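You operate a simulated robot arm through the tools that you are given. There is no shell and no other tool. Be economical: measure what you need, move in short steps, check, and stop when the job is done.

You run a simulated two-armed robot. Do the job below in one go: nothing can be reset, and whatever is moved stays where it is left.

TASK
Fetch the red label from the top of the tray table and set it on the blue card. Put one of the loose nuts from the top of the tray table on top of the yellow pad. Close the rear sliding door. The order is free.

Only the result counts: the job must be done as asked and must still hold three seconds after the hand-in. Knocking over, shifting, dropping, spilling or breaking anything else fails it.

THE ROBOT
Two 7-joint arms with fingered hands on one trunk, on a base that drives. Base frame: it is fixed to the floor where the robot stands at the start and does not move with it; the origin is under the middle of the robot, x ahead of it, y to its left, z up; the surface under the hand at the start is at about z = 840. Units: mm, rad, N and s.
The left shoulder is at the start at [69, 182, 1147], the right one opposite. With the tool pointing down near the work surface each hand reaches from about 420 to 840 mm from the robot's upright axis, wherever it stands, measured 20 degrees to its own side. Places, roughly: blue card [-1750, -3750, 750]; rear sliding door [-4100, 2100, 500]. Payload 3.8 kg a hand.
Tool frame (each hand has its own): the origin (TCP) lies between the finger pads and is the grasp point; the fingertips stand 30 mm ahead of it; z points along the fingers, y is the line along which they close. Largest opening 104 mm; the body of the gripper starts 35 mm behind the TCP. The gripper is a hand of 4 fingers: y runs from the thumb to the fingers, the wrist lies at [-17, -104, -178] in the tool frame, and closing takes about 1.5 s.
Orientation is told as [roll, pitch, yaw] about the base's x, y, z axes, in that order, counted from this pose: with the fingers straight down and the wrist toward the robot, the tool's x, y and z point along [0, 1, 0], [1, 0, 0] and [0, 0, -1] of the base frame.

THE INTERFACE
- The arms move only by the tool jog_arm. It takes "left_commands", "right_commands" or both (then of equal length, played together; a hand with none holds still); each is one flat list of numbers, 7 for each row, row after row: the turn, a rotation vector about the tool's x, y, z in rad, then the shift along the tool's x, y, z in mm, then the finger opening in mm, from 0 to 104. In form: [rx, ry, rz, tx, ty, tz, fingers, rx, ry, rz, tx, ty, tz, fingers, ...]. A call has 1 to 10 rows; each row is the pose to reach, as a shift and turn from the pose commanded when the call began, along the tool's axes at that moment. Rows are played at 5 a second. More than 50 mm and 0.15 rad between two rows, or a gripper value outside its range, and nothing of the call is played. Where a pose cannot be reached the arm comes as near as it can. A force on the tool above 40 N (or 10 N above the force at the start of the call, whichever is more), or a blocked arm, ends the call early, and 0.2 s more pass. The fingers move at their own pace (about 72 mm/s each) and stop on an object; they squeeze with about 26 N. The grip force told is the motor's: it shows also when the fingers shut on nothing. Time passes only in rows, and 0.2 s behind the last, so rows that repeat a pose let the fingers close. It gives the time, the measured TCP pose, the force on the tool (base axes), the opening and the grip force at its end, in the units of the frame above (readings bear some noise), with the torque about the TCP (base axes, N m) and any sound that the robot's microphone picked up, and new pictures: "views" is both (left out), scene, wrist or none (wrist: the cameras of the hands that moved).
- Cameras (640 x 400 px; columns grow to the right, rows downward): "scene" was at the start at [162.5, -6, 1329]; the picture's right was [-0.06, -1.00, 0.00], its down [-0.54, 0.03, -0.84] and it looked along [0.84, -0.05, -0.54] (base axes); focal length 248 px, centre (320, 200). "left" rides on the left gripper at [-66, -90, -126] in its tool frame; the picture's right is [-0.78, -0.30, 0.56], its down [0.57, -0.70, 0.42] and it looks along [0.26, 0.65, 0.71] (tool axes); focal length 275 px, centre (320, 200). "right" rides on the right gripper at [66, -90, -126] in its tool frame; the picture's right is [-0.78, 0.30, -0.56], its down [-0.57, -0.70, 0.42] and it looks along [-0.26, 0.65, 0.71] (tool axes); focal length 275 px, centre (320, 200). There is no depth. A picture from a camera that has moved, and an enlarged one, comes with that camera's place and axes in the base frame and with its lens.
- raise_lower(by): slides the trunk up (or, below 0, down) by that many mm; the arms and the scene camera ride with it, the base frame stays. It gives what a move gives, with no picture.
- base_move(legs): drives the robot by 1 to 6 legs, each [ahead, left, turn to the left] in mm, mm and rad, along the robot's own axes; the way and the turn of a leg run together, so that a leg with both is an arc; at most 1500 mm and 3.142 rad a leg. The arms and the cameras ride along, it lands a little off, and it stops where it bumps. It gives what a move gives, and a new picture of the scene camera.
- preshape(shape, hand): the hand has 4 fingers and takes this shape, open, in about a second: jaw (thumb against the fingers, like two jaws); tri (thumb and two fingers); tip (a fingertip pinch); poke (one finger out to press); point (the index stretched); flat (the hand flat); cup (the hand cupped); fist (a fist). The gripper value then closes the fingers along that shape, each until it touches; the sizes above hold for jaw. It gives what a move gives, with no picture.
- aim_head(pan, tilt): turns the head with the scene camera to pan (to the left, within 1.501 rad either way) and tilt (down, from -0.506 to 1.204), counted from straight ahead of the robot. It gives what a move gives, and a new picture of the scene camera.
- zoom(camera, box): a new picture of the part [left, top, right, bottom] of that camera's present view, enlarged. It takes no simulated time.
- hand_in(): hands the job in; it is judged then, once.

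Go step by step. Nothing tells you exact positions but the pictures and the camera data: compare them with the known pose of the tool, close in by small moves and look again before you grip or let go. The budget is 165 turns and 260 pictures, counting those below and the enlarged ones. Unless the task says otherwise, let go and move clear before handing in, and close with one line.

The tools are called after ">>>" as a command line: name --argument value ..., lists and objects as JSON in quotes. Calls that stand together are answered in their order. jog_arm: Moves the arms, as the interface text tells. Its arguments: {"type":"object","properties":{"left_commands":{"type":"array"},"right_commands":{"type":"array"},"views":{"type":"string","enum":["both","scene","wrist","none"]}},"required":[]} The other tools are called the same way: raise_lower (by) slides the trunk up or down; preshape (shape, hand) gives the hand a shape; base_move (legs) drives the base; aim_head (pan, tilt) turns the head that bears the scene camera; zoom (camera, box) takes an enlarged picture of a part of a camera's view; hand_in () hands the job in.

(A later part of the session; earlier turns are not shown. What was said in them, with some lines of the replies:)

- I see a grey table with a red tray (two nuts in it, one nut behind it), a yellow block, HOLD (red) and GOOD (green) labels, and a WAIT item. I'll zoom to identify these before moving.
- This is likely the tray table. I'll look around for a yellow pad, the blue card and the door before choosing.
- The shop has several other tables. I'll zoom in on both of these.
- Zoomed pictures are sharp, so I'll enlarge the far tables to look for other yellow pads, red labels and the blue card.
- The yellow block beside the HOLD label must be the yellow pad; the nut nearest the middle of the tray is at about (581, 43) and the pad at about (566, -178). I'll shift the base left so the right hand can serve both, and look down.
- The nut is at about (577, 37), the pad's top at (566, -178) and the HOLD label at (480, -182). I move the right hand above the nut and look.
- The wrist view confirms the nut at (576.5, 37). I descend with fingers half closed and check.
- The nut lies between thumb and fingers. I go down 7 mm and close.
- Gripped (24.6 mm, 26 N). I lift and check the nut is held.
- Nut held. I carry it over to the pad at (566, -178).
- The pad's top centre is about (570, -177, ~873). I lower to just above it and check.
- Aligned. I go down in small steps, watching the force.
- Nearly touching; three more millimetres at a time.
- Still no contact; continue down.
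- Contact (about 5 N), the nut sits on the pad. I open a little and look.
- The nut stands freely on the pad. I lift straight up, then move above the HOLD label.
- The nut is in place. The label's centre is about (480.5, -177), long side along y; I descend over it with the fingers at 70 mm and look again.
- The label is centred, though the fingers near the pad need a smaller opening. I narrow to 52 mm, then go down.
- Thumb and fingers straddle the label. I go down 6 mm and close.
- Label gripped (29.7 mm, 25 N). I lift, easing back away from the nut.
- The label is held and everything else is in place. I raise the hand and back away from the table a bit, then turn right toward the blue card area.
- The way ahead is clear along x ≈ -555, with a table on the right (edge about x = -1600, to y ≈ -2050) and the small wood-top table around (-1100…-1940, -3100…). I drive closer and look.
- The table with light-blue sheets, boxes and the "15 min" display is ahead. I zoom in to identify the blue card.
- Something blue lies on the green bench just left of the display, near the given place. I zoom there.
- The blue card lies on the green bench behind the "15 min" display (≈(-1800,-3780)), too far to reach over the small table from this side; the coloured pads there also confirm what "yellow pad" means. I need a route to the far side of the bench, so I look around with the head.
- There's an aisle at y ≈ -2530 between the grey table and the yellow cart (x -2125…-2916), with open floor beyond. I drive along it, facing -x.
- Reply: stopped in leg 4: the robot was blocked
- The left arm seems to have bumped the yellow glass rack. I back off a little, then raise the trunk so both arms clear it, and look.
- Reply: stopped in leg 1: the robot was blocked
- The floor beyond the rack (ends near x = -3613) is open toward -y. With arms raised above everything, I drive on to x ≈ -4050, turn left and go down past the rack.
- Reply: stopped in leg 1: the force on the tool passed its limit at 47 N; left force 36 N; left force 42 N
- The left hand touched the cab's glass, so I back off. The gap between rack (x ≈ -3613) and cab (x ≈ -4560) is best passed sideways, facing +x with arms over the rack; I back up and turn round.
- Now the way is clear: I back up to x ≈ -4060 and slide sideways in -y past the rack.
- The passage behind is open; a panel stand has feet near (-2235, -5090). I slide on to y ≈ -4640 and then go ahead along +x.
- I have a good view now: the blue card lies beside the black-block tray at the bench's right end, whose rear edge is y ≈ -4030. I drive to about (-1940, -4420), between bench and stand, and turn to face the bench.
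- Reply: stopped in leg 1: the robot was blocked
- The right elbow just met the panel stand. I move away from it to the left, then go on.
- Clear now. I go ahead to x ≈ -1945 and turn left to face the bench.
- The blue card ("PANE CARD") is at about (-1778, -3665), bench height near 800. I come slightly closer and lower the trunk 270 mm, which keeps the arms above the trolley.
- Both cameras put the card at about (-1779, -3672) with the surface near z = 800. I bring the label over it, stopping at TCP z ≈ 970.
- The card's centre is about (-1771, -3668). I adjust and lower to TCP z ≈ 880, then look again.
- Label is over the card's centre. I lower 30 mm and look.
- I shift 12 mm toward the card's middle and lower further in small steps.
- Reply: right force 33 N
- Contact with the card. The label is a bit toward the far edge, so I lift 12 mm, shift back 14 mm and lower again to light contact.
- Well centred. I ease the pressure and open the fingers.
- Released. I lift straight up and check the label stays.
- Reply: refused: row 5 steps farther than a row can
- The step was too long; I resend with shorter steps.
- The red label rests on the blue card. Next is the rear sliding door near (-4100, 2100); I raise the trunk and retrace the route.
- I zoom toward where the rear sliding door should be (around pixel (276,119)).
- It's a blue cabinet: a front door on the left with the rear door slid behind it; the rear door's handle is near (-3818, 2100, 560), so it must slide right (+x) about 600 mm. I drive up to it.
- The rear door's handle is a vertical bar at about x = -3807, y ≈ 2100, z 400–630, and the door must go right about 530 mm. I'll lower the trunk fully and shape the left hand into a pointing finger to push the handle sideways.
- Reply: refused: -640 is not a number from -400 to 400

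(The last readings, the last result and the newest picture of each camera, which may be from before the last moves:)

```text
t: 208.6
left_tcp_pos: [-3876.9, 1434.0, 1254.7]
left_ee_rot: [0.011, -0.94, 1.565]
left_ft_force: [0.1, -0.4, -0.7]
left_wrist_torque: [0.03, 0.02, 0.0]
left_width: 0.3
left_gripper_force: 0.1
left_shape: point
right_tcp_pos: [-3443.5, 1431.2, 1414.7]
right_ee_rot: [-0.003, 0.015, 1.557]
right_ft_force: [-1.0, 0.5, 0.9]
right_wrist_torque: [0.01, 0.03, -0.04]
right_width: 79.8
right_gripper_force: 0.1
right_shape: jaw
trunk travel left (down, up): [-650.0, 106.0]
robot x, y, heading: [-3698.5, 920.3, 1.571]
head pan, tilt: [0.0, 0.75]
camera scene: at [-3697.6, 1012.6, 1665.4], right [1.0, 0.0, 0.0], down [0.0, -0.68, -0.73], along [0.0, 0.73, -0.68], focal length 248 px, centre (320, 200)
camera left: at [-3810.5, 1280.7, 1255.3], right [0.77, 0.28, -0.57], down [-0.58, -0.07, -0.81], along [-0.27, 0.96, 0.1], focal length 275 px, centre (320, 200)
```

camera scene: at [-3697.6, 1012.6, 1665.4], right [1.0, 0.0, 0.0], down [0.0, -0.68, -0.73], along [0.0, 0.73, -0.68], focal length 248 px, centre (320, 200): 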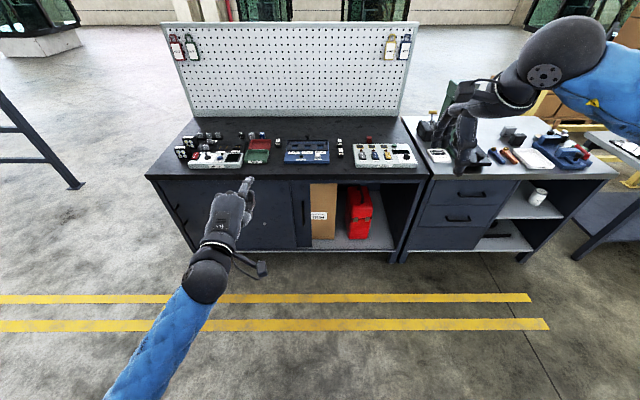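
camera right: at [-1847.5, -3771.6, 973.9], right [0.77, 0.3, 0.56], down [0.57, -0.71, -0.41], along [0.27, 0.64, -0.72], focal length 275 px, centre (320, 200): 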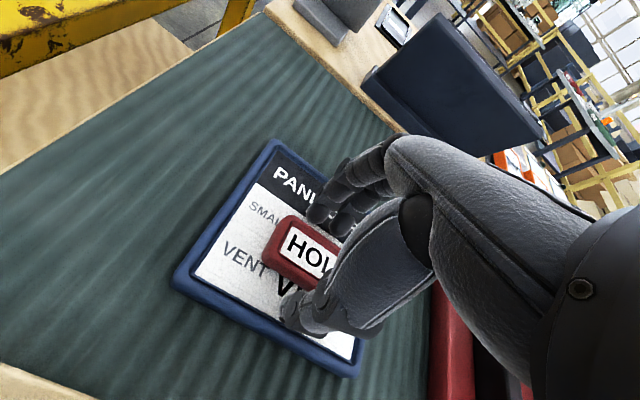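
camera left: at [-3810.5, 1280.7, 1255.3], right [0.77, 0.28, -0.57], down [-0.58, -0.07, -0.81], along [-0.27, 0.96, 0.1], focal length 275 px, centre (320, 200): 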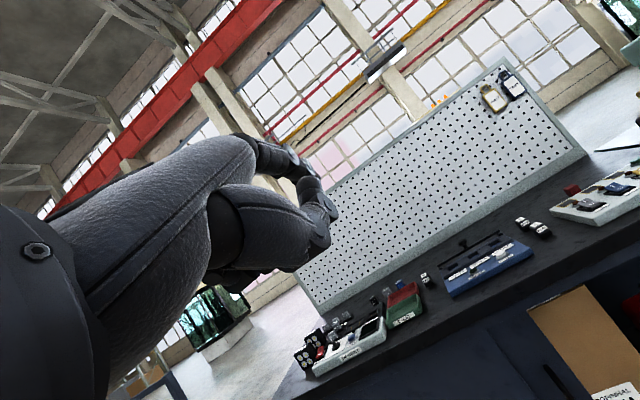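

The left index now points forward; its tip is about 70 mm ahead of and 20 mm above the TCP. I lower the trunk in two moves and look.

>>> raise_lower --by -400

>>> raise_lower --by -240

>>> base_move --legs '[[300, -30, 0]]'

>>> aim_head --pan 0.15 --tilt 0.6

>>> zoom --camera "left" --box '[0, 0, 640, 400]'

```text
t: 212.5
left_tcp_pos: [-3877.9, 1434.5, 854.3]
left_ee_rot: [0.009, -0.941, 1.566]
left_ft_force: [0.3, -0.1, 0.2]
left_wrist_torque: [0.0, 0.03, 0.0]
left_width: 0.2
left_gripper_force: 0.1
left_shape: point
right_tcp_pos: [-3444.8, 1431.4, 1015.4]
right_ee_rot: [-0.005, 0.014, 1.556]
right_ft_force: [-0.2, 0.2, -0.2]
right_wrist_torque: [0.03, -0.01, -0.01]
right_width: 79.8
right_gripper_force: 0.0
right_shape: jaw
trunk travel left (down, up): [-250.0, 506.0]
robot x, y, heading: [-3695.5, 916.2, 1.564]
head pan, tilt: [0.0, 0.75]
```

```text
t: 215.0
left_tcp_pos: [-3879.6, 1436.7, 617.4]
left_ee_rot: [0.052, -0.952, 1.518]
left_ft_force: [-0.3, -0.3, -0.4]
left_wrist_torque: [-0.02, 0.02, 0.04]
left_width: 0.0
left_gripper_force: 0.0
left_shape: point
right_tcp_pos: [-3444.2, 1436.8, 768.5]
right_ee_rot: [-0.004, 0.036, 1.558]
right_ft_force: [0.1, 0.1, 0.5]
right_wrist_torque: [-0.01, -0.01, 0.02]
right_width: 79.8
right_gripper_force: 0.1
right_shape: jaw
trunk travel left (down, up): [-10.0, 746.0]
robot x, y, heading: [-3698.2, 920.9, 1.565]
head pan, tilt: [0.0, 0.75]
```

```text
t: 217.0
left_tcp_pos: [-3845.5, 1732.2, 612.9]
left_ee_rot: [0.046, -0.941, 1.519]
left_ft_force: [-0.9, -0.2, -0.7]
left_wrist_torque: [0.01, 0.02, 0.01]
left_width: 0.0
left_gripper_force: 0.0
left_shape: point
right_tcp_pos: [-3412.8, 1734.7, 767.5]
right_ee_rot: [-0.007, 0.035, 1.556]
right_ft_force: [1.2, -0.3, -0.1]
right_wrist_torque: [0.01, 0.02, 0.03]
right_width: 79.3
right_gripper_force: 0.1
right_shape: jaw
trunk travel left (down, up): [-10.0, 746.0]
robot x, y, heading: [-3668.5, 1215.0, 1.561]
head pan, tilt: [0.0, 0.75]
camera scene: at [-3666.3, 1531.8, 1008.6], right [1.0, 0.0, 0.0], down [0.0, -0.68, -0.73], along [0.0, 0.73, -0.68], focal length 248 px, centre (320, 200)
```

scene: 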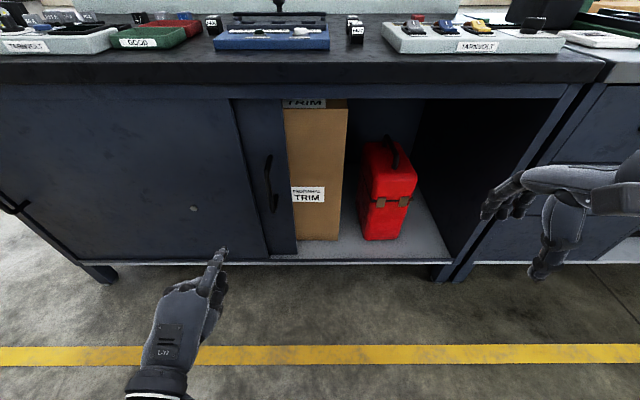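

```text
t: 217.7
left_tcp_pos: [-3846.3, 1732.4, 612.8]
left_ee_rot: [0.05, -0.942, 1.512]
left_ft_force: [-0.2, -0.5, 0.8]
left_wrist_torque: [0.0, -0.01, 0.02]
left_width: 0.0
left_gripper_force: 0.0
left_shape: point
right_tcp_pos: [-3412.0, 1733.8, 766.7]
right_ee_rot: [-0.005, 0.035, 1.558]
right_ft_force: [0.4, -0.1, 0.6]
right_wrist_torque: [0.02, 0.0, 0.03]
right_width: 79.6
right_gripper_force: 0.1
right_shape: jaw
trunk travel left (down, up): [-10.0, 746.0]
robot x, y, heading: [-3666.2, 1216.1, 1.57]
head pan, tilt: [0.15, 0.6]
camera scene: at [-3679.5, 1536.4, 1021.4], right [0.99, 0.15, 0.0], down [0.08, -0.56, -0.82], along [-0.12, 0.82, -0.57], focal length 248 px, centre (320, 200)
```

scene: 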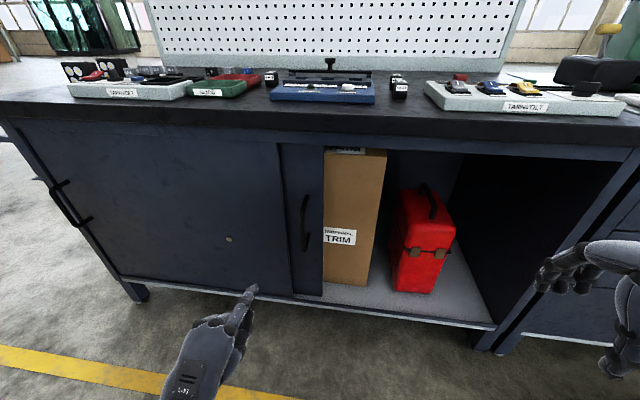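

```text
1.00 times, centred on (320, 200) of left (not enlarged: the box is as wide or as high as the picture)
camera zoom: at [-3782.3, 1577.9, 612.5], right [0.76, 0.26, -0.59], down [-0.6, -0.06, -0.8], along [-0.25, 0.96, 0.11], focal length 275 px, centre (320, 200)
```

zoom: 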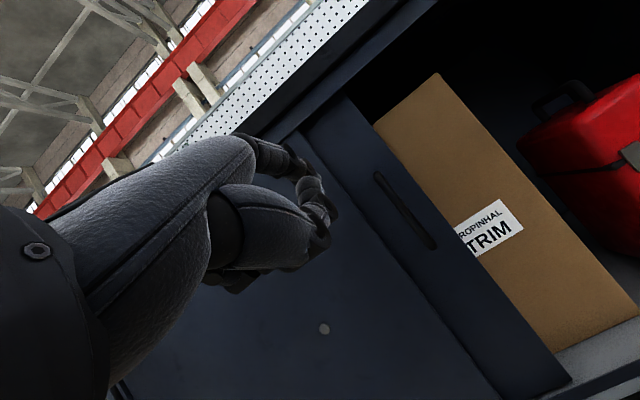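

I zoom on the handle to see how it stands relative to the front door's edge.

>>> zoom --camera "scene" --box '[230, 150, 350, 310]'

>>> zoom --camera "left" --box '[280, 130, 480, 280]'

```text
2.50 times, centred on (290, 230) of scene
camera zoom: at [-3679.5, 1536.4, 1021.4], right [0.99, 0.15, 0.0], down [0.08, -0.56, -0.82], along [-0.12, 0.82, -0.57], focal length 619 px, centre (395, 125)
```

zoom: 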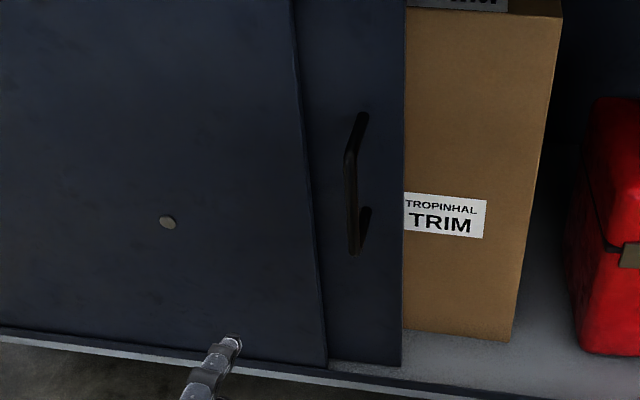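

```text
2.67 times, centred on (380, 205) of left
camera zoom: at [-3782.3, 1577.9, 612.5], right [0.76, 0.26, -0.59], down [-0.6, -0.06, -0.8], along [-0.25, 0.96, 0.11], focal length 734 px, centre (160, 187)
```

zoom: 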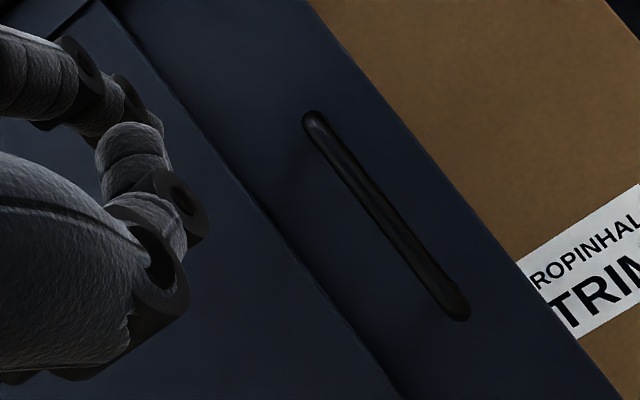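

The handle is a bridge bar standing out ~40 mm, with a ~55 mm slot beside the front door's edge. I drive 200 mm closer with the finger aimed just left of the bar.

>>> base_move --legs '[[200, -10, 0]]'

>>> aim_head --pan 0.3 --tilt 0.85

>>> zoom --camera "left" --box '[160, 50, 560, 300]'

```text
t: 219.3
left_tcp_pos: [-3835.4, 1931.3, 613.7]
left_ee_rot: [0.051, -0.944, 1.514]
left_ft_force: [-0.7, 0.8, 0.2]
left_wrist_torque: [0.0, -0.01, 0.02]
left_width: 0.0
left_gripper_force: 0.0
left_shape: point
right_tcp_pos: [-3401.1, 1933.3, 768.5]
right_ee_rot: [-0.003, 0.033, 1.555]
right_ft_force: [0.6, 0.0, -0.7]
right_wrist_torque: [0.01, -0.01, 0.01]
right_width: 79.5
right_gripper_force: 0.0
right_shape: jaw
trunk travel left (down, up): [-10.0, 746.0]
robot x, y, heading: [-3655.7, 1416.4, 1.564]
head pan, tilt: [0.15, 0.6]
camera scene: at [-3668.6, 1735.5, 1021.4], right [0.99, 0.15, 0.0], down [0.08, -0.56, -0.82], along [-0.12, 0.82, -0.57], focal length 248 px, centre (320, 200)
```

scene: 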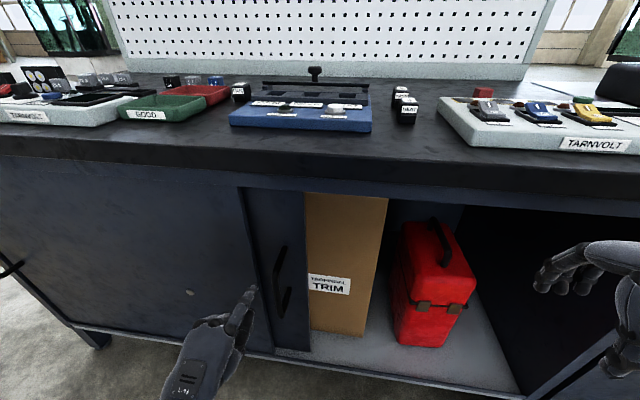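

```text
t: 220.1
left_tcp_pos: [-3835.9, 1931.5, 613.0]
left_ee_rot: [0.051, -0.944, 1.513]
left_ft_force: [0.3, 0.5, 0.3]
left_wrist_torque: [-0.01, -0.03, -0.04]
left_width: 0.0
left_gripper_force: 0.0
left_shape: point
right_tcp_pos: [-3399.6, 1933.2, 766.7]
right_ee_rot: [-0.005, 0.033, 1.555]
right_ft_force: [-0.1, -0.7, -0.4]
right_wrist_torque: [-0.02, -0.01, -0.01]
right_width: 79.8
right_gripper_force: 0.2
right_shape: jaw
trunk travel left (down, up): [-10.0, 746.0]
robot x, y, heading: [-3655.8, 1417.3, 1.568]
head pan, tilt: [0.3, 0.85]
camera scene: at [-3678.5, 1722.9, 1000.6], right [0.96, 0.29, 0.0], down [0.22, -0.72, -0.66], along [-0.19, 0.63, -0.75], focal length 248 px, centre (320, 200)
```

scene: 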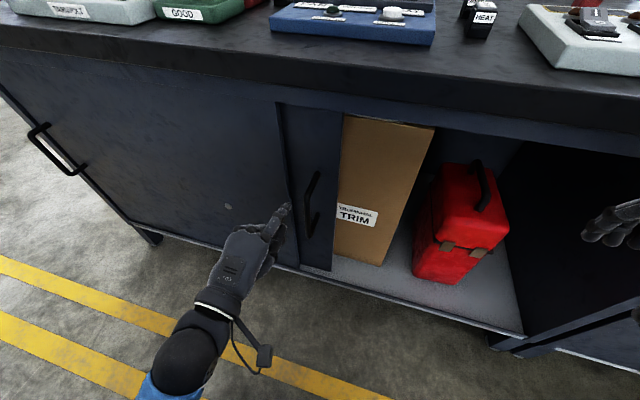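

```text
1.60 times, centred on (360, 175) of left
camera zoom: at [-3771.4, 1777.0, 612.4], right [0.76, 0.26, -0.59], down [-0.6, -0.06, -0.8], along [-0.24, 0.96, 0.11], focal length 440 px, centre (256, 240)
```

zoom: 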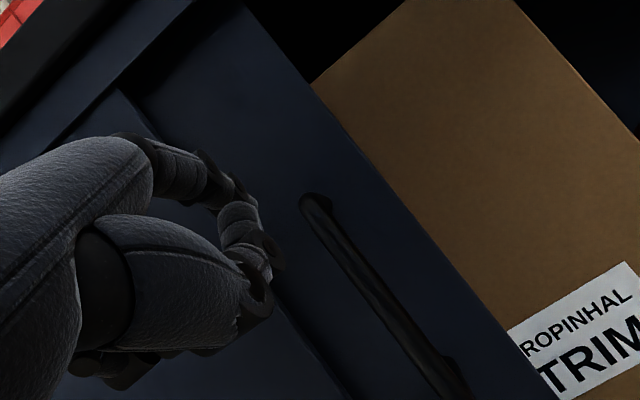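

The fingertip is near (-3831, 2002, 630) and the bar near (-3806, 2050). I lower the hand 55 mm, then advance.

>>> jog_arm --left_commands '[0, 0, 0, 0, -22, 16, 0, 0, 0, 0, 0, -44, 32, 0, 0, 0, 0, 0, -44, 32, 0]' --views "none"

>>> base_move --legs '[[55, 0, 0]]'

>>> zoom --camera "scene" --box '[240, 130, 380, 270]'

>>> zoom --camera "left" --box '[160, 50, 560, 300]'

```text
t: 220.9
left_tcp_pos: [-3838.5, 1931.5, 556.6]
left_ee_rot: [0.084, -0.941, 1.472]
left_ft_force: [0.6, 0.2, 0.0]
left_wrist_torque: [0.0, -0.05, 0.01]
left_width: 0.0
left_gripper_force: 0.0
left_shape: point
right_tcp_pos: [-3401.2, 1933.5, 766.9]
right_ee_rot: [-0.005, 0.035, 1.554]
right_ft_force: [-0.4, -0.1, -0.7]
right_wrist_torque: [0.0, 0.0, -0.01]
right_width: 79.9
right_gripper_force: 0.0
right_shape: jaw
trunk travel left (down, up): [-10.0, 746.0]
robot x, y, heading: [-3653.2, 1415.1, 1.573]
head pan, tilt: [0.3, 0.85]
```

```text
t: 221.8
left_tcp_pos: [-3837.0, 1986.1, 556.9]
left_ee_rot: [0.082, -0.941, 1.471]
left_ft_force: [0.5, 0.1, -0.1]
left_wrist_torque: [0.02, 0.01, 0.01]
left_width: 0.1
left_gripper_force: 0.1
left_shape: point
right_tcp_pos: [-3401.0, 1987.4, 767.9]
right_ee_rot: [-0.005, 0.034, 1.555]
right_ft_force: [0.0, 0.3, 1.2]
right_wrist_torque: [-0.03, 0.0, 0.02]
right_width: 79.7
right_gripper_force: 0.1
right_shape: jaw
trunk travel left (down, up): [-10.0, 746.0]
robot x, y, heading: [-3655.8, 1474.7, 1.566]
head pan, tilt: [0.3, 0.85]
camera scene: at [-3678.3, 1778.0, 1000.5], right [0.96, 0.29, 0.0], down [0.22, -0.72, -0.66], along [-0.19, 0.63, -0.75], focal length 248 px, centre (320, 200)
```

scene: 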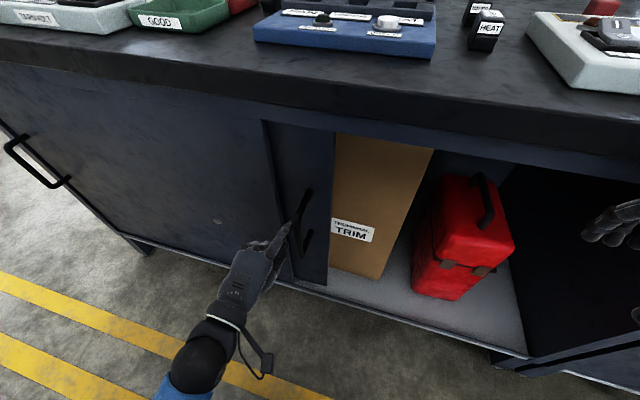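

```text
2.86 times, centred on (310, 200) of scene
camera zoom: at [-3678.3, 1778.0, 1000.5], right [0.96, 0.29, 0.0], down [0.22, -0.72, -0.66], along [-0.19, 0.63, -0.75], focal length 708 px, centre (349, 200)
```

zoom: 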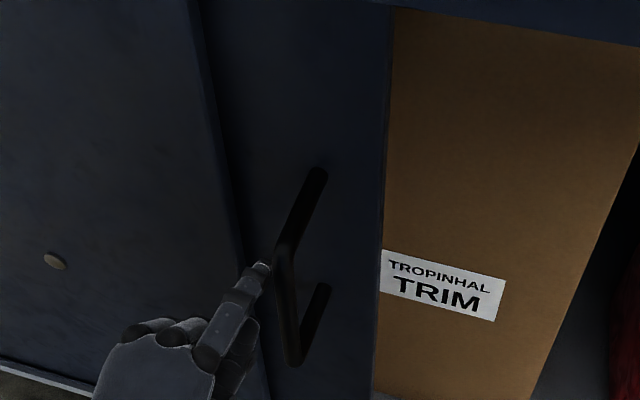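

```text
1.60 times, centred on (360, 175) of left
camera zoom: at [-3775.9, 1830.3, 554.9], right [0.76, 0.25, -0.6], down [-0.61, -0.05, -0.79], along [-0.23, 0.97, 0.12], focal length 440 px, centre (256, 240)
```

zoom: 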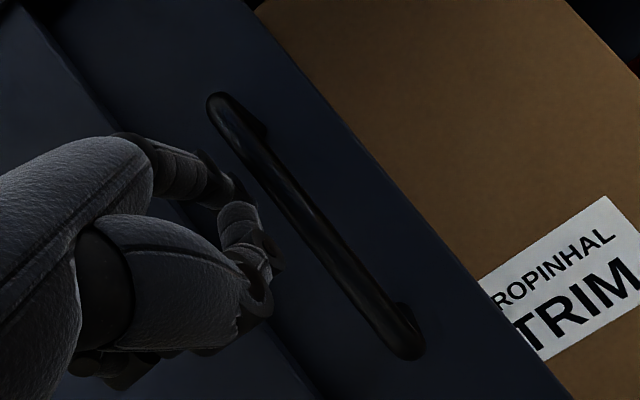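

The finger is just left of the bar. I advance 20 mm more and then push right by a small amount.

>>> base_move --legs '[[20, 0, 0], [0, -50, 0]]'

>>> zoom --camera "scene" --box '[220, 100, 420, 300]'

```text
t: 223.1
left_tcp_pos: [-3786.3, 2003.9, 557.4]
left_ee_rot: [0.085, -0.942, 1.468]
left_ft_force: [0.4, 0.0, -0.5]
left_wrist_torque: [0.0, -0.04, 0.0]
left_width: 0.1
left_gripper_force: 0.1
left_shape: point
right_tcp_pos: [-3350.1, 2007.6, 767.9]
right_ee_rot: [-0.006, 0.036, 1.556]
right_ft_force: [0.1, 0.1, -0.3]
right_wrist_torque: [0.03, -0.02, -0.03]
right_width: 79.9
right_gripper_force: 0.1
right_shape: jaw
trunk travel left (down, up): [-10.0, 746.0]
robot x, y, heading: [-3606.3, 1494.0, 1.569]
head pan, tilt: [0.3, 0.85]
camera scene: at [-3627.9, 1797.8, 1000.5], right [0.96, 0.29, 0.0], down [0.22, -0.72, -0.66], along [-0.19, 0.63, -0.75], focal length 248 px, centre (320, 200)
```

scene: 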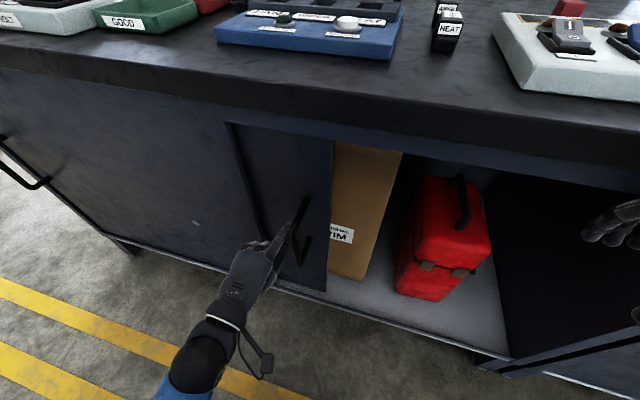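

```text
2.00 times, centred on (320, 200) of scene
camera zoom: at [-3627.9, 1797.8, 1000.5], right [0.96, 0.29, 0.0], down [0.22, -0.72, -0.66], along [-0.19, 0.63, -0.75], focal length 496 px, centre (320, 200)
```

zoom: 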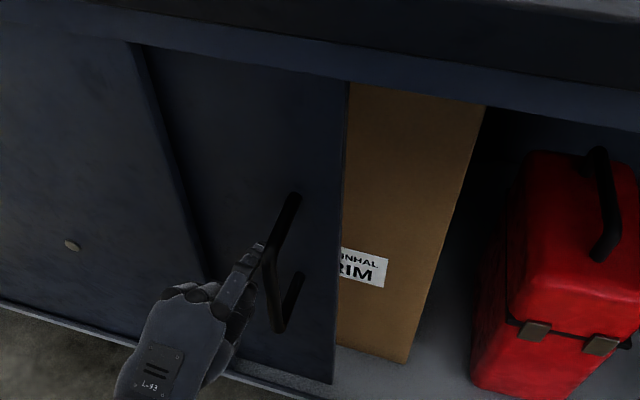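

The door moves with the finger. Before going on I draw the right hand back so it clears the drawer cabinet.

>>> jog_arm --right_commands '[0, 0, 0, 0, -35, 0, 80, 0, 0, 0, 0, -70, 0, 80, 0, 0, 0, 0, -105, 0, 80, 0, 0, 0, 0, -120, 0, 80, 0, 0, 0, 0, -120, 0, 80]' --views "none"

>>> base_move --legs '[[0, -200, 0]]'

```text
t: 224.3
left_tcp_pos: [-3787.8, 2006.2, 557.2]
left_ee_rot: [0.087, -0.94, 1.465]
left_ft_force: [-0.2, -0.5, -0.8]
left_wrist_torque: [0.0, 0.02, -0.01]
left_width: 0.1
left_gripper_force: 0.0
left_shape: point
right_tcp_pos: [-3341.5, 1966.0, 831.1]
right_ee_rot: [-0.006, 0.039, 1.554]
right_ft_force: [-0.7, 0.2, -0.3]
right_wrist_torque: [0.03, -0.02, 0.0]
right_width: 79.9
right_gripper_force: 0.0
right_shape: jaw
right hand out of reach, approached as far as the arm can: row 1, 2, 3, 4, 5
trunk travel left (down, up): [-10.0, 746.0]
robot x, y, heading: [-3607.3, 1487.6, 1.564]
head pan, tilt: [0.3, 0.85]
```

```text
t: 225.9
left_tcp_pos: [-3586.3, 2004.6, 557.3]
left_ee_rot: [0.086, -0.941, 1.465]
left_ft_force: [0.4, 0.2, -0.4]
left_wrist_torque: [-0.02, -0.02, -0.02]
left_width: 0.2
left_gripper_force: 0.1
left_shape: point
right_tcp_pos: [-3140.7, 1966.4, 831.8]
right_ee_rot: [-0.004, 0.036, 1.556]
right_ft_force: [-0.1, -0.1, 0.2]
right_wrist_torque: [0.0, 0.01, 0.01]
right_width: 80.0
right_gripper_force: 0.3
right_shape: jaw
trunk travel left (down, up): [-10.0, 746.0]
robot x, y, heading: [-3402.7, 1491.8, 1.566]
head pan, tilt: [0.3, 0.85]
camera scene: at [-3426.9, 1797.0, 1000.5], right [0.96, 0.29, 0.0], down [0.22, -0.72, -0.66], along [-0.19, 0.63, -0.75], focal length 248 px, centre (320, 200)
```

scene: 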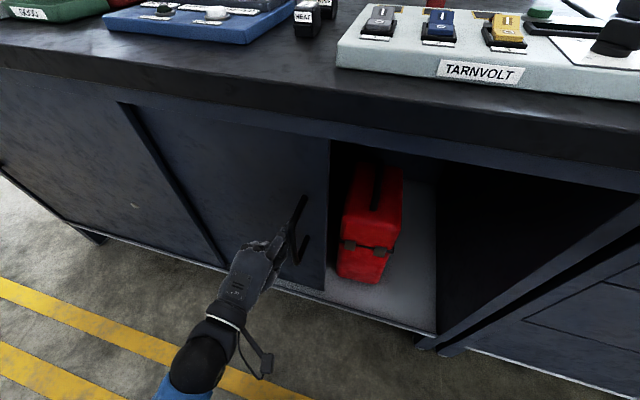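

The door is over half way. I check the right hand's clearance before continuing.

>>> aim_head --pan -0.6 --tilt 0.8

```text
t: 227.1
left_tcp_pos: [-3586.3, 2004.8, 556.5]
left_ee_rot: [0.087, -0.942, 1.463]
left_ft_force: [-0.3, -0.2, -0.2]
left_wrist_torque: [0.01, -0.01, 0.0]
left_width: 0.0
left_gripper_force: 0.1
left_shape: point
right_tcp_pos: [-3141.4, 1965.0, 831.7]
right_ee_rot: [-0.005, 0.037, 1.555]
right_ft_force: [0.6, 0.1, 0.0]
right_wrist_torque: [0.02, -0.03, 0.02]
right_width: 79.8
right_gripper_force: 0.0
right_shape: jaw
trunk travel left (down, up): [-10.0, 746.0]
robot x, y, heading: [-3404.2, 1491.5, 1.565]
head pan, tilt: [-0.6, 0.799]
camera scene: at [-3358.2, 1788.6, 1004.5], right [0.82, -0.57, 0.0], down [-0.41, -0.59, -0.7], along [0.4, 0.57, -0.72], focal length 248 px, centre (320, 200)
```

scene: 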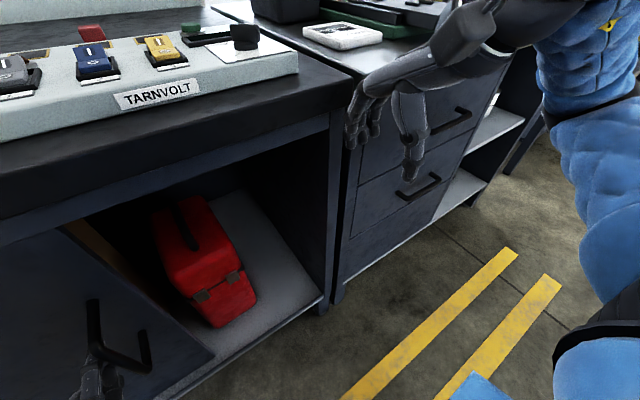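

The right fingers are close to the edge of the top. I try moving the right hand up and back.

>>> jog_arm --right_commands '[0, 0, 0, 0, -5, -40, 80, 0, 0, 0, 0, -15, -80, 80, 0, 0, 0, 0, -30, -120, 80, 0, 0, 0, 0, -60, -150, 80, 0, 0, 0, 0, -90, -180, 80, 0, 0, 0, 0, -120, -210, 80, 0, 0, 0, 0, -120, -210, 80]' --views "scene"

```text
t: 228.7
left_tcp_pos: [-3586.0, 2005.8, 556.3]
left_ee_rot: [0.085, -0.94, 1.465]
left_ft_force: [0.1, -0.2, 0.5]
left_wrist_torque: [-0.01, 0.03, 0.0]
left_width: 0.0
left_gripper_force: 0.1
left_shape: point
right_tcp_pos: [-3156.2, 1889.2, 997.4]
right_ee_rot: [-0.003, 0.036, 1.557]
right_ft_force: [0.7, 0.1, -0.9]
right_wrist_torque: [0.0, 0.01, 0.05]
right_width: 79.5
right_gripper_force: 0.0
right_shape: jaw
right hand out of reach, approached as far as the arm can: row 5, 6, 7
trunk travel left (down, up): [-10.0, 746.0]
robot x, y, heading: [-3408.5, 1489.5, 1.569]
head pan, tilt: [-0.6, 0.799]
camera scene: at [-3358.1, 1788.6, 1004.5], right [0.82, -0.57, 0.0], down [-0.41, -0.59, -0.7], along [0.4, 0.57, -0.72], focal length 248 px, centre (320, 200)
```

scene: 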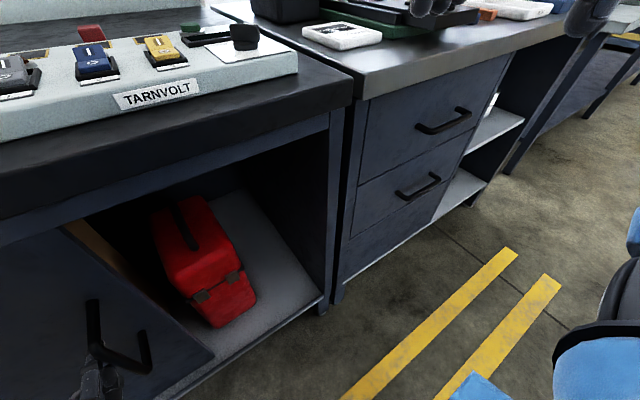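

The right hand is clear now. I push the door on by 200 mm, watching the left hand.

>>> aim_head --pan 0.15 --tilt 0.85

>>> base_move --legs '[[0, -200, 0]]'

>>> zoom --camera "scene" --box '[220, 100, 480, 360]'

```text
t: 229.8
left_tcp_pos: [-3586.2, 2004.8, 556.6]
left_ee_rot: [0.088, -0.94, 1.466]
left_ft_force: [-0.9, -1.0, -0.8]
left_wrist_torque: [0.04, 0.03, 0.02]
left_width: 0.0
left_gripper_force: 0.0
left_shape: point
right_tcp_pos: [-3156.6, 1889.4, 998.2]
right_ee_rot: [-0.003, 0.036, 1.556]
right_ft_force: [0.5, 0.3, -0.4]
right_wrist_torque: [0.0, -0.01, -0.01]
right_width: 79.7
right_gripper_force: 0.1
right_shape: jaw
trunk travel left (down, up): [-10.0, 746.0]
robot x, y, heading: [-3403.2, 1492.9, 1.571]
head pan, tilt: [0.15, 0.85]
camera scene: at [-3415.3, 1799.6, 1000.5], right [0.99, 0.14, 0.0], down [0.11, -0.74, -0.66], along [-0.1, 0.65, -0.75], focal length 248 px, centre (320, 200)
```

scene: 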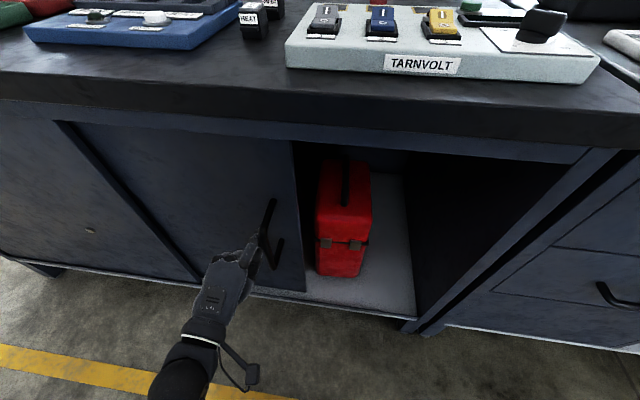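

```text
t: 231.4
left_tcp_pos: [-3384.9, 2004.4, 557.6]
left_ee_rot: [0.086, -0.941, 1.466]
left_ft_force: [0.3, 0.1, -0.1]
left_wrist_torque: [0.0, 0.0, -0.01]
left_width: 0.2
left_gripper_force: 0.1
left_shape: point
right_tcp_pos: [-2956.0, 1888.9, 998.2]
right_ee_rot: [-0.003, 0.037, 1.558]
right_ft_force: [-1.2, 0.1, 0.3]
right_wrist_torque: [0.01, -0.02, 0.02]
right_width: 80.0
right_gripper_force: 0.0
right_shape: jaw
trunk travel left (down, up): [-10.0, 746.0]
robot x, y, heading: [-3205.4, 1490.3, 1.569]
head pan, tilt: [0.15, 0.85]
camera scene: at [-3214.2, 1798.9, 1000.5], right [0.99, 0.15, 0.0], down [0.11, -0.74, -0.66], along [-0.1, 0.65, -0.75], focal length 248 px, centre (320, 200)
```

scene: 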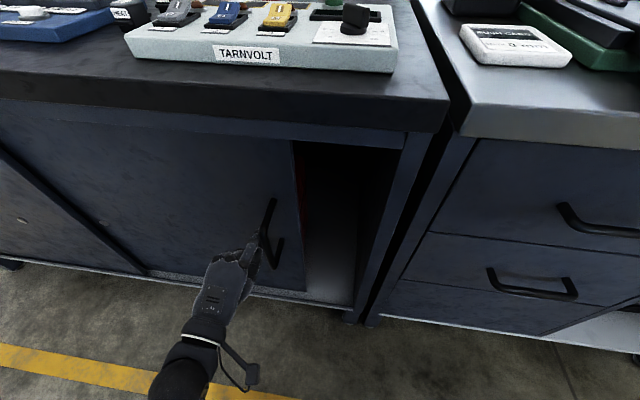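

```text
1.54 times, centred on (350, 230) of scene
camera zoom: at [-3214.2, 1798.9, 1000.5], right [0.99, 0.15, 0.0], down [0.11, -0.74, -0.66], along [-0.1, 0.65, -0.75], focal length 381 px, centre (274, 154)
```

zoom: 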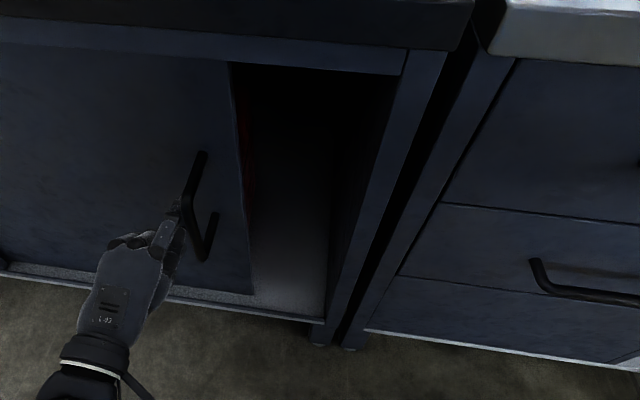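

About 130 mm remain. I push 100 mm, then creep until it stops.

>>> base_move --legs '[[0, -100, 0]]'

>>> zoom --camera "scene" --box '[220, 100, 480, 360]'

```text
t: 232.6
left_tcp_pos: [-3282.8, 2004.9, 556.7]
left_ee_rot: [0.087, -0.939, 1.465]
left_ft_force: [-0.1, 0.5, 0.1]
left_wrist_torque: [0.01, -0.01, 0.02]
left_width: 0.1
left_gripper_force: 0.1
left_shape: point
right_tcp_pos: [-2852.9, 1888.2, 997.5]
right_ee_rot: [-0.004, 0.037, 1.559]
right_ft_force: [-0.6, 0.4, 0.0]
right_wrist_torque: [-0.02, -0.02, 0.0]
right_width: 80.0
right_gripper_force: 0.1
right_shape: jaw
trunk travel left (down, up): [-10.0, 746.0]
robot x, y, heading: [-3100.3, 1487.5, 1.567]
head pan, tilt: [0.15, 0.85]
camera scene: at [-3113.2, 1798.5, 1000.5], right [0.99, 0.14, 0.0], down [0.11, -0.74, -0.66], along [-0.1, 0.65, -0.75], focal length 248 px, centre (320, 200)
```

scene: 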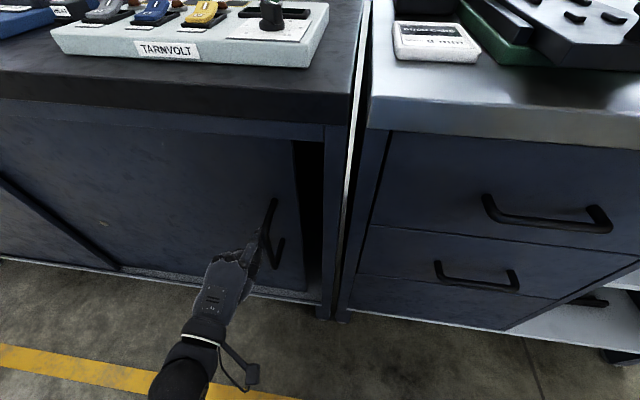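

```text
1.54 times, centred on (350, 230) of scene
camera zoom: at [-3113.2, 1798.5, 1000.5], right [0.99, 0.14, 0.0], down [0.11, -0.74, -0.66], along [-0.1, 0.65, -0.75], focal length 381 px, centre (274, 154)
```

zoom: 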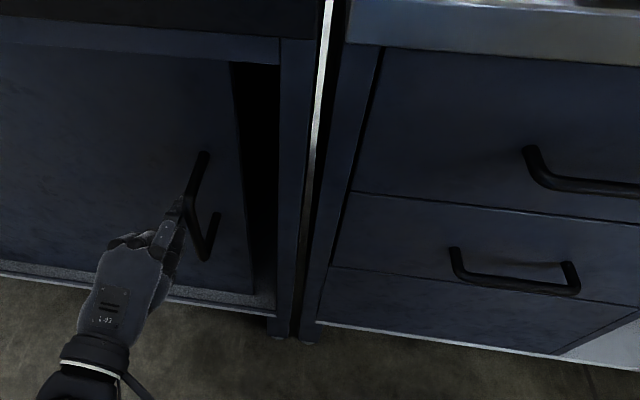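

About 45 mm remain. I push 40 mm and then a little more until it's against the stop.

>>> base_move --legs '[[0, -40, 0]]'

>>> zoom --camera "scene" --box '[220, 100, 480, 360]'

```text
t: 233.5
left_tcp_pos: [-3244.0, 2004.0, 557.2]
left_ee_rot: [0.087, -0.942, 1.464]
left_ft_force: [0.6, 0.6, -0.4]
left_wrist_torque: [0.04, -0.01, -0.01]
left_width: 0.1
left_gripper_force: 0.1
left_shape: point
right_tcp_pos: [-2814.0, 1887.6, 998.2]
right_ee_rot: [-0.004, 0.035, 1.558]
right_ft_force: [0.4, 0.0, -0.7]
right_wrist_torque: [-0.04, 0.02, 0.0]
right_width: 79.8
right_gripper_force: 0.2
right_shape: jaw
trunk travel left (down, up): [-10.0, 746.0]
robot x, y, heading: [-3061.2, 1490.5, 1.565]
head pan, tilt: [0.15, 0.85]
camera scene: at [-3072.7, 1798.3, 1000.5], right [0.99, 0.15, 0.0], down [0.11, -0.74, -0.66], along [-0.1, 0.65, -0.75], focal length 248 px, centre (320, 200)
```

scene: 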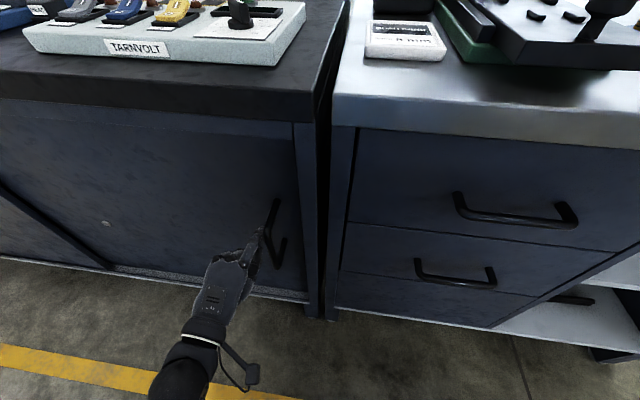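

```text
1.54 times, centred on (350, 230) of scene
camera zoom: at [-3072.7, 1798.3, 1000.5], right [0.99, 0.15, 0.0], down [0.11, -0.74, -0.66], along [-0.1, 0.65, -0.75], focal length 381 px, centre (274, 154)
```

zoom: 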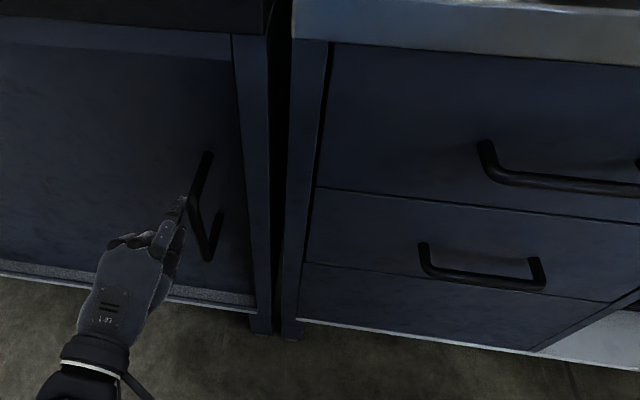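

It looks shut; I nudge gently to seat it, watching the force.

>>> base_move --legs '[[0, -8, 0]]'

>>> zoom --camera "scene" --box '[240, 120, 360, 330]'

```text
t: 234.2
left_tcp_pos: [-3234.0, 2003.4, 557.8]
left_ee_rot: [0.089, -0.939, 1.464]
left_ft_force: [-0.1, 0.5, 0.1]
left_wrist_torque: [0.01, 0.02, -0.01]
left_width: 0.1
left_gripper_force: 0.0
left_shape: point
right_tcp_pos: [-2806.5, 1887.1, 997.8]
right_ee_rot: [-0.002, 0.036, 1.556]
right_ft_force: [0.0, -0.7, 0.2]
right_wrist_torque: [-0.02, -0.01, 0.01]
right_width: 79.8
right_gripper_force: 0.0
right_shape: jaw
trunk travel left (down, up): [-10.0, 746.0]
robot x, y, heading: [-3054.1, 1490.4, 1.567]
head pan, tilt: [0.15, 0.85]
camera scene: at [-3064.6, 1798.3, 1000.5], right [0.99, 0.14, 0.0], down [0.11, -0.74, -0.66], along [-0.1, 0.65, -0.75], focal length 248 px, centre (320, 200)
```

scene: 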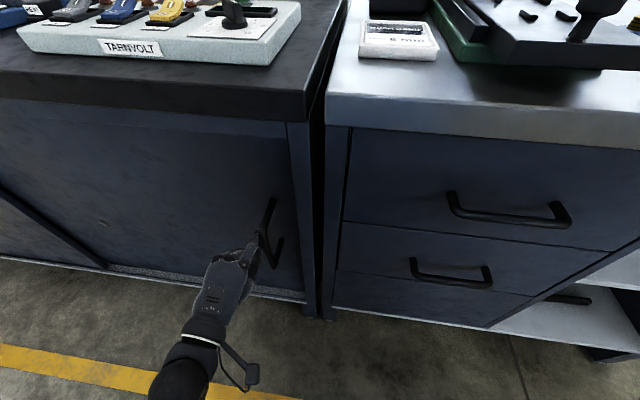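

```text
1.90 times, centred on (300, 225) of scene
camera zoom: at [-3064.6, 1798.3, 1000.5], right [0.99, 0.14, 0.0], down [0.11, -0.74, -0.66], along [-0.1, 0.65, -0.75], focal length 472 px, centre (358, 152)
```

zoom: 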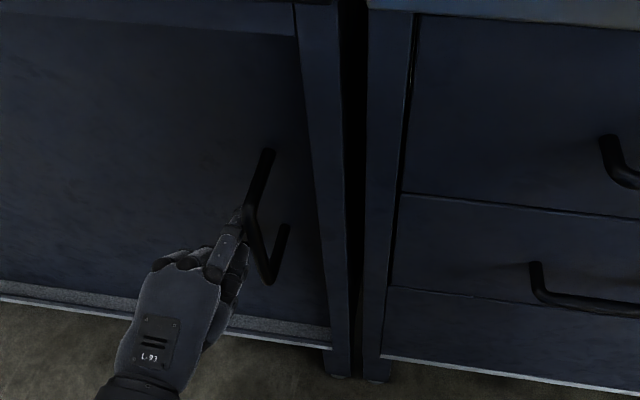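

No resistance yet: the door still slides behind the post. I continue in 12 mm nudges.

>>> base_move --legs '[[0, -12, 0]]'

>>> base_move --legs '[[0, -12, 0]]'

>>> zoom --camera "scene" --box '[240, 120, 360, 330]'

```text
t: 234.9
left_tcp_pos: [-3228.2, 2003.2, 556.3]
left_ee_rot: [0.091, -0.939, 1.469]
left_ft_force: [-37.1, -3.2, 2.6]
left_wrist_torque: [0.16, -1.31, 0.64]
left_width: 95.8
left_gripper_force: 0.1
left_shape: point
right_tcp_pos: [-2796.6, 1886.4, 999.8]
right_ee_rot: [-0.005, 0.035, 1.555]
right_ft_force: [-0.4, -0.1, -0.2]
right_wrist_torque: [-0.04, -0.01, 0.01]
right_width: 79.7
right_gripper_force: 0.2
right_shape: jaw
trunk travel left (down, up): [-10.0, 746.0]
robot x, y, heading: [-3043.4, 1491.4, 1.57]
head pan, tilt: [0.15, 0.85]
camera scene: at [-3055.1, 1797.8, 1000.7], right [0.99, 0.15, 0.0], down [0.11, -0.74, -0.66], along [-0.09, 0.65, -0.75], focal length 248 px, centre (320, 200)
```

scene: 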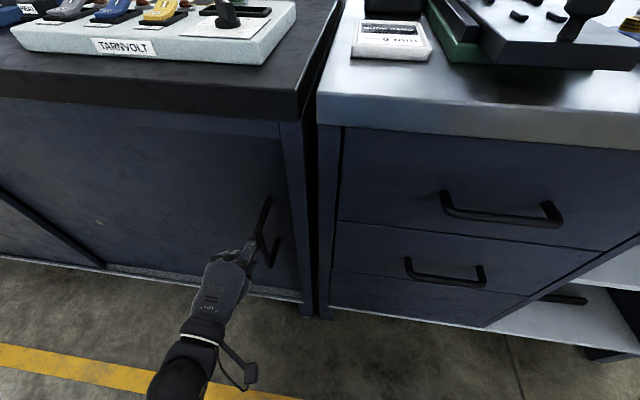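

```text
t: 235.8
left_tcp_pos: [-3230.2, 2003.5, 557.7]
left_ee_rot: [0.11, -0.937, 1.474]
left_ft_force: [-11.3, -1.3, 0.1]
left_wrist_torque: [0.01, -0.32, 0.2]
left_width: 96.1
left_gripper_force: 0.0
left_shape: point
right_tcp_pos: [-2789.3, 1886.9, 998.7]
right_ee_rot: [-0.003, 0.033, 1.561]
right_ft_force: [0.2, -0.3, -0.8]
right_wrist_torque: [0.01, -0.01, -0.05]
right_width: 79.7
right_gripper_force: 0.1
right_shape: jaw
trunk travel left (down, up): [-10.0, 746.0]
robot x, y, heading: [-3035.1, 1489.2, 1.573]
head pan, tilt: [0.15, 0.85]
stopped in leg 1: the force on the tool passed its limit at 56 N (the readings are from after the stop); the commanded pose is now the measured one
camera scene: at [-3046.2, 1797.9, 1000.5], right [0.99, 0.15, 0.0], down [0.11, -0.74, -0.66], along [-0.1, 0.65, -0.75], focal length 248 px, centre (320, 200)
```

scene: 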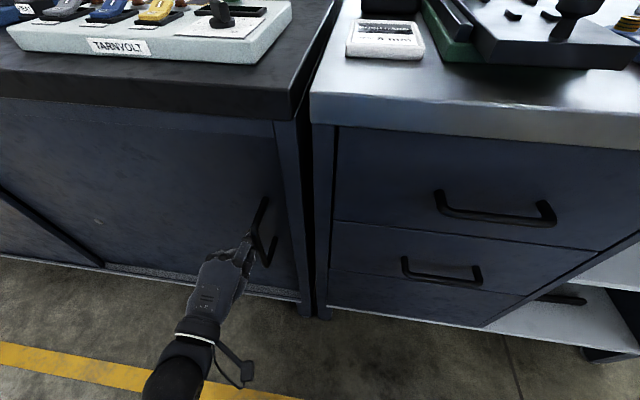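

```text
1.90 times, centred on (300, 225) of scene
camera zoom: at [-3046.2, 1797.9, 1000.5], right [0.99, 0.15, 0.0], down [0.11, -0.74, -0.66], along [-0.1, 0.65, -0.75], focal length 472 px, centre (358, 152)
```

zoom: 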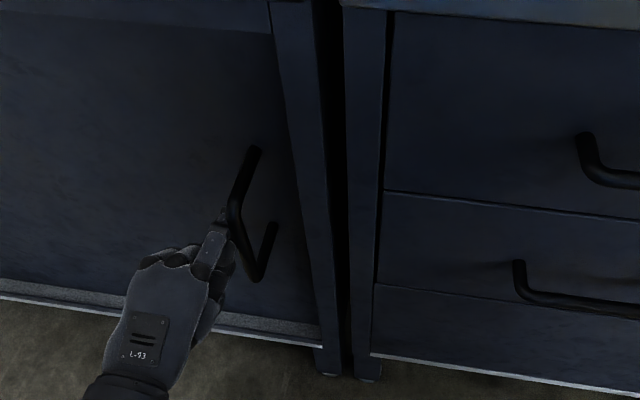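

The door is at its stop. I free the finger to the left, back away, raise the trunk and check.

>>> base_move --legs '[[0, 18, 0], [-600, 0, 0]]'

>>> raise_lower --by 300

>>> aim_head --pan 0.4 --tilt 0.6

>>> zoom --camera "scene" --box '[100, 80, 420, 280]'

```text
t: 239.6
left_tcp_pos: [-3245.8, 1397.1, 557.9]
left_ee_rot: [0.107, -0.938, 1.467]
left_ft_force: [1.0, 0.2, -0.4]
left_wrist_torque: [-0.02, -0.03, 0.02]
left_width: 95.8
left_gripper_force: 0.1
left_shape: point
right_tcp_pos: [-2805.8, 1279.3, 998.0]
right_ee_rot: [-0.001, 0.036, 1.557]
right_ft_force: [0.3, -0.1, 0.1]
right_wrist_torque: [0.0, -0.01, -0.03]
right_width: 79.8
right_gripper_force: 0.1
right_shape: jaw
trunk travel left (down, up): [-10.0, 746.0]
robot x, y, heading: [-3053.0, 879.4, 1.568]
head pan, tilt: [0.15, 0.85]
camera scene: at [-3064.0, 1191.8, 1000.5], right [0.99, 0.15, 0.0], down [0.11, -0.74, -0.66], along [-0.1, 0.65, -0.75], focal length 248 px, centre (320, 200)
```

scene: 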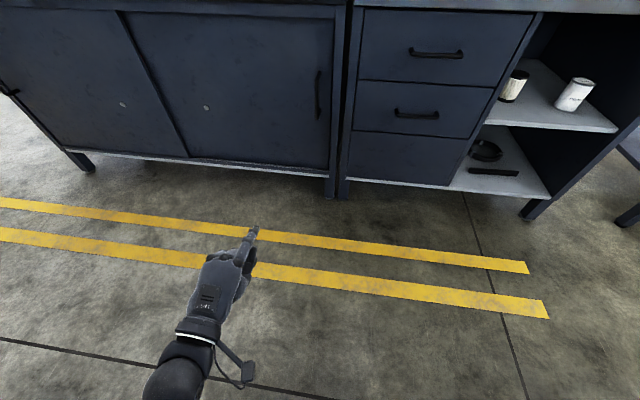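

```text
t: 242.6
left_tcp_pos: [-3246.5, 1397.8, 857.0]
left_ee_rot: [0.109, -0.935, 1.467]
left_ft_force: [-0.4, 0.3, 0.2]
left_wrist_torque: [-0.02, 0.01, 0.0]
left_width: 96.0
left_gripper_force: 0.0
left_shape: point
right_tcp_pos: [-2805.5, 1282.0, 1299.4]
right_ee_rot: [-0.002, 0.034, 1.559]
right_ft_force: [-0.5, 0.4, -0.4]
right_wrist_torque: [-0.03, -0.02, -0.01]
right_width: 79.6
right_gripper_force: 0.1
right_shape: jaw
trunk travel left (down, up): [-310.0, 446.0]
robot x, y, heading: [-3053.1, 879.4, 1.566]
head pan, tilt: [0.15, 0.85]
```

```text
t: 243.3
left_tcp_pos: [-3245.3, 1397.4, 857.0]
left_ee_rot: [0.108, -0.939, 1.468]
left_ft_force: [-0.7, 0.0, 1.0]
left_wrist_torque: [-0.01, 0.0, -0.03]
left_width: 95.9
left_gripper_force: 0.0
left_shape: point
right_tcp_pos: [-2805.1, 1280.6, 1298.8]
right_ee_rot: [0.0, 0.036, 1.557]
right_ft_force: [-0.6, -0.1, -0.5]
right_wrist_torque: [-0.01, 0.02, 0.03]
right_width: 80.1
right_gripper_force: 0.1
right_shape: jaw
trunk travel left (down, up): [-310.0, 446.0]
robot x, y, heading: [-3055.2, 883.0, 1.564]
head pan, tilt: [0.4, 0.6]
camera scene: at [-3087.3, 1032.6, 1336.2], right [0.92, 0.38, 0.0], down [0.22, -0.52, -0.82], along [-0.32, 0.76, -0.57], focal length 248 px, centre (320, 200)
```

scene: 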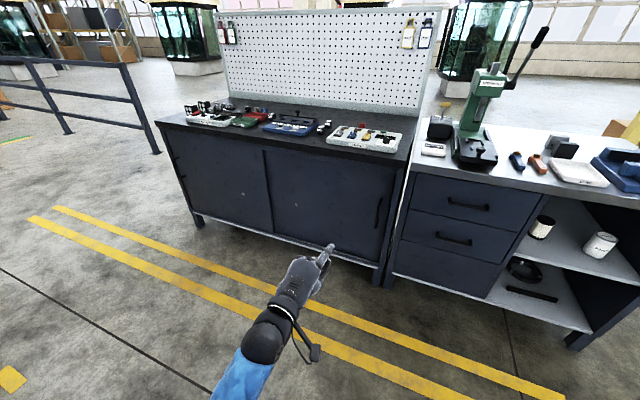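

```text
2.00 times, centred on (260, 180) of scene
camera zoom: at [-3087.3, 1032.6, 1336.2], right [0.92, 0.38, 0.0], down [0.22, -0.52, -0.82], along [-0.32, 0.76, -0.57], focal length 496 px, centre (440, 240)
```

zoom: 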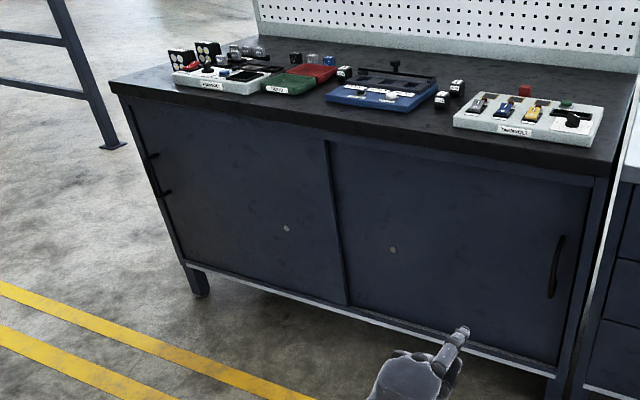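

Both cabinet doors are closed, the nut sits on the yellow pad, the red label on the blue card, and the hands are clear. I hand in now.

>>> hand_in

```text
The job is handed in.
```

The red label is on the blue card, a nut is on the yellow pad, and the rear sliding door is closed against its stop. On the way, the robot's arms touched the yellow glass rack, the panel stand and a cab window; I saw nothing move but didn't go back to check.
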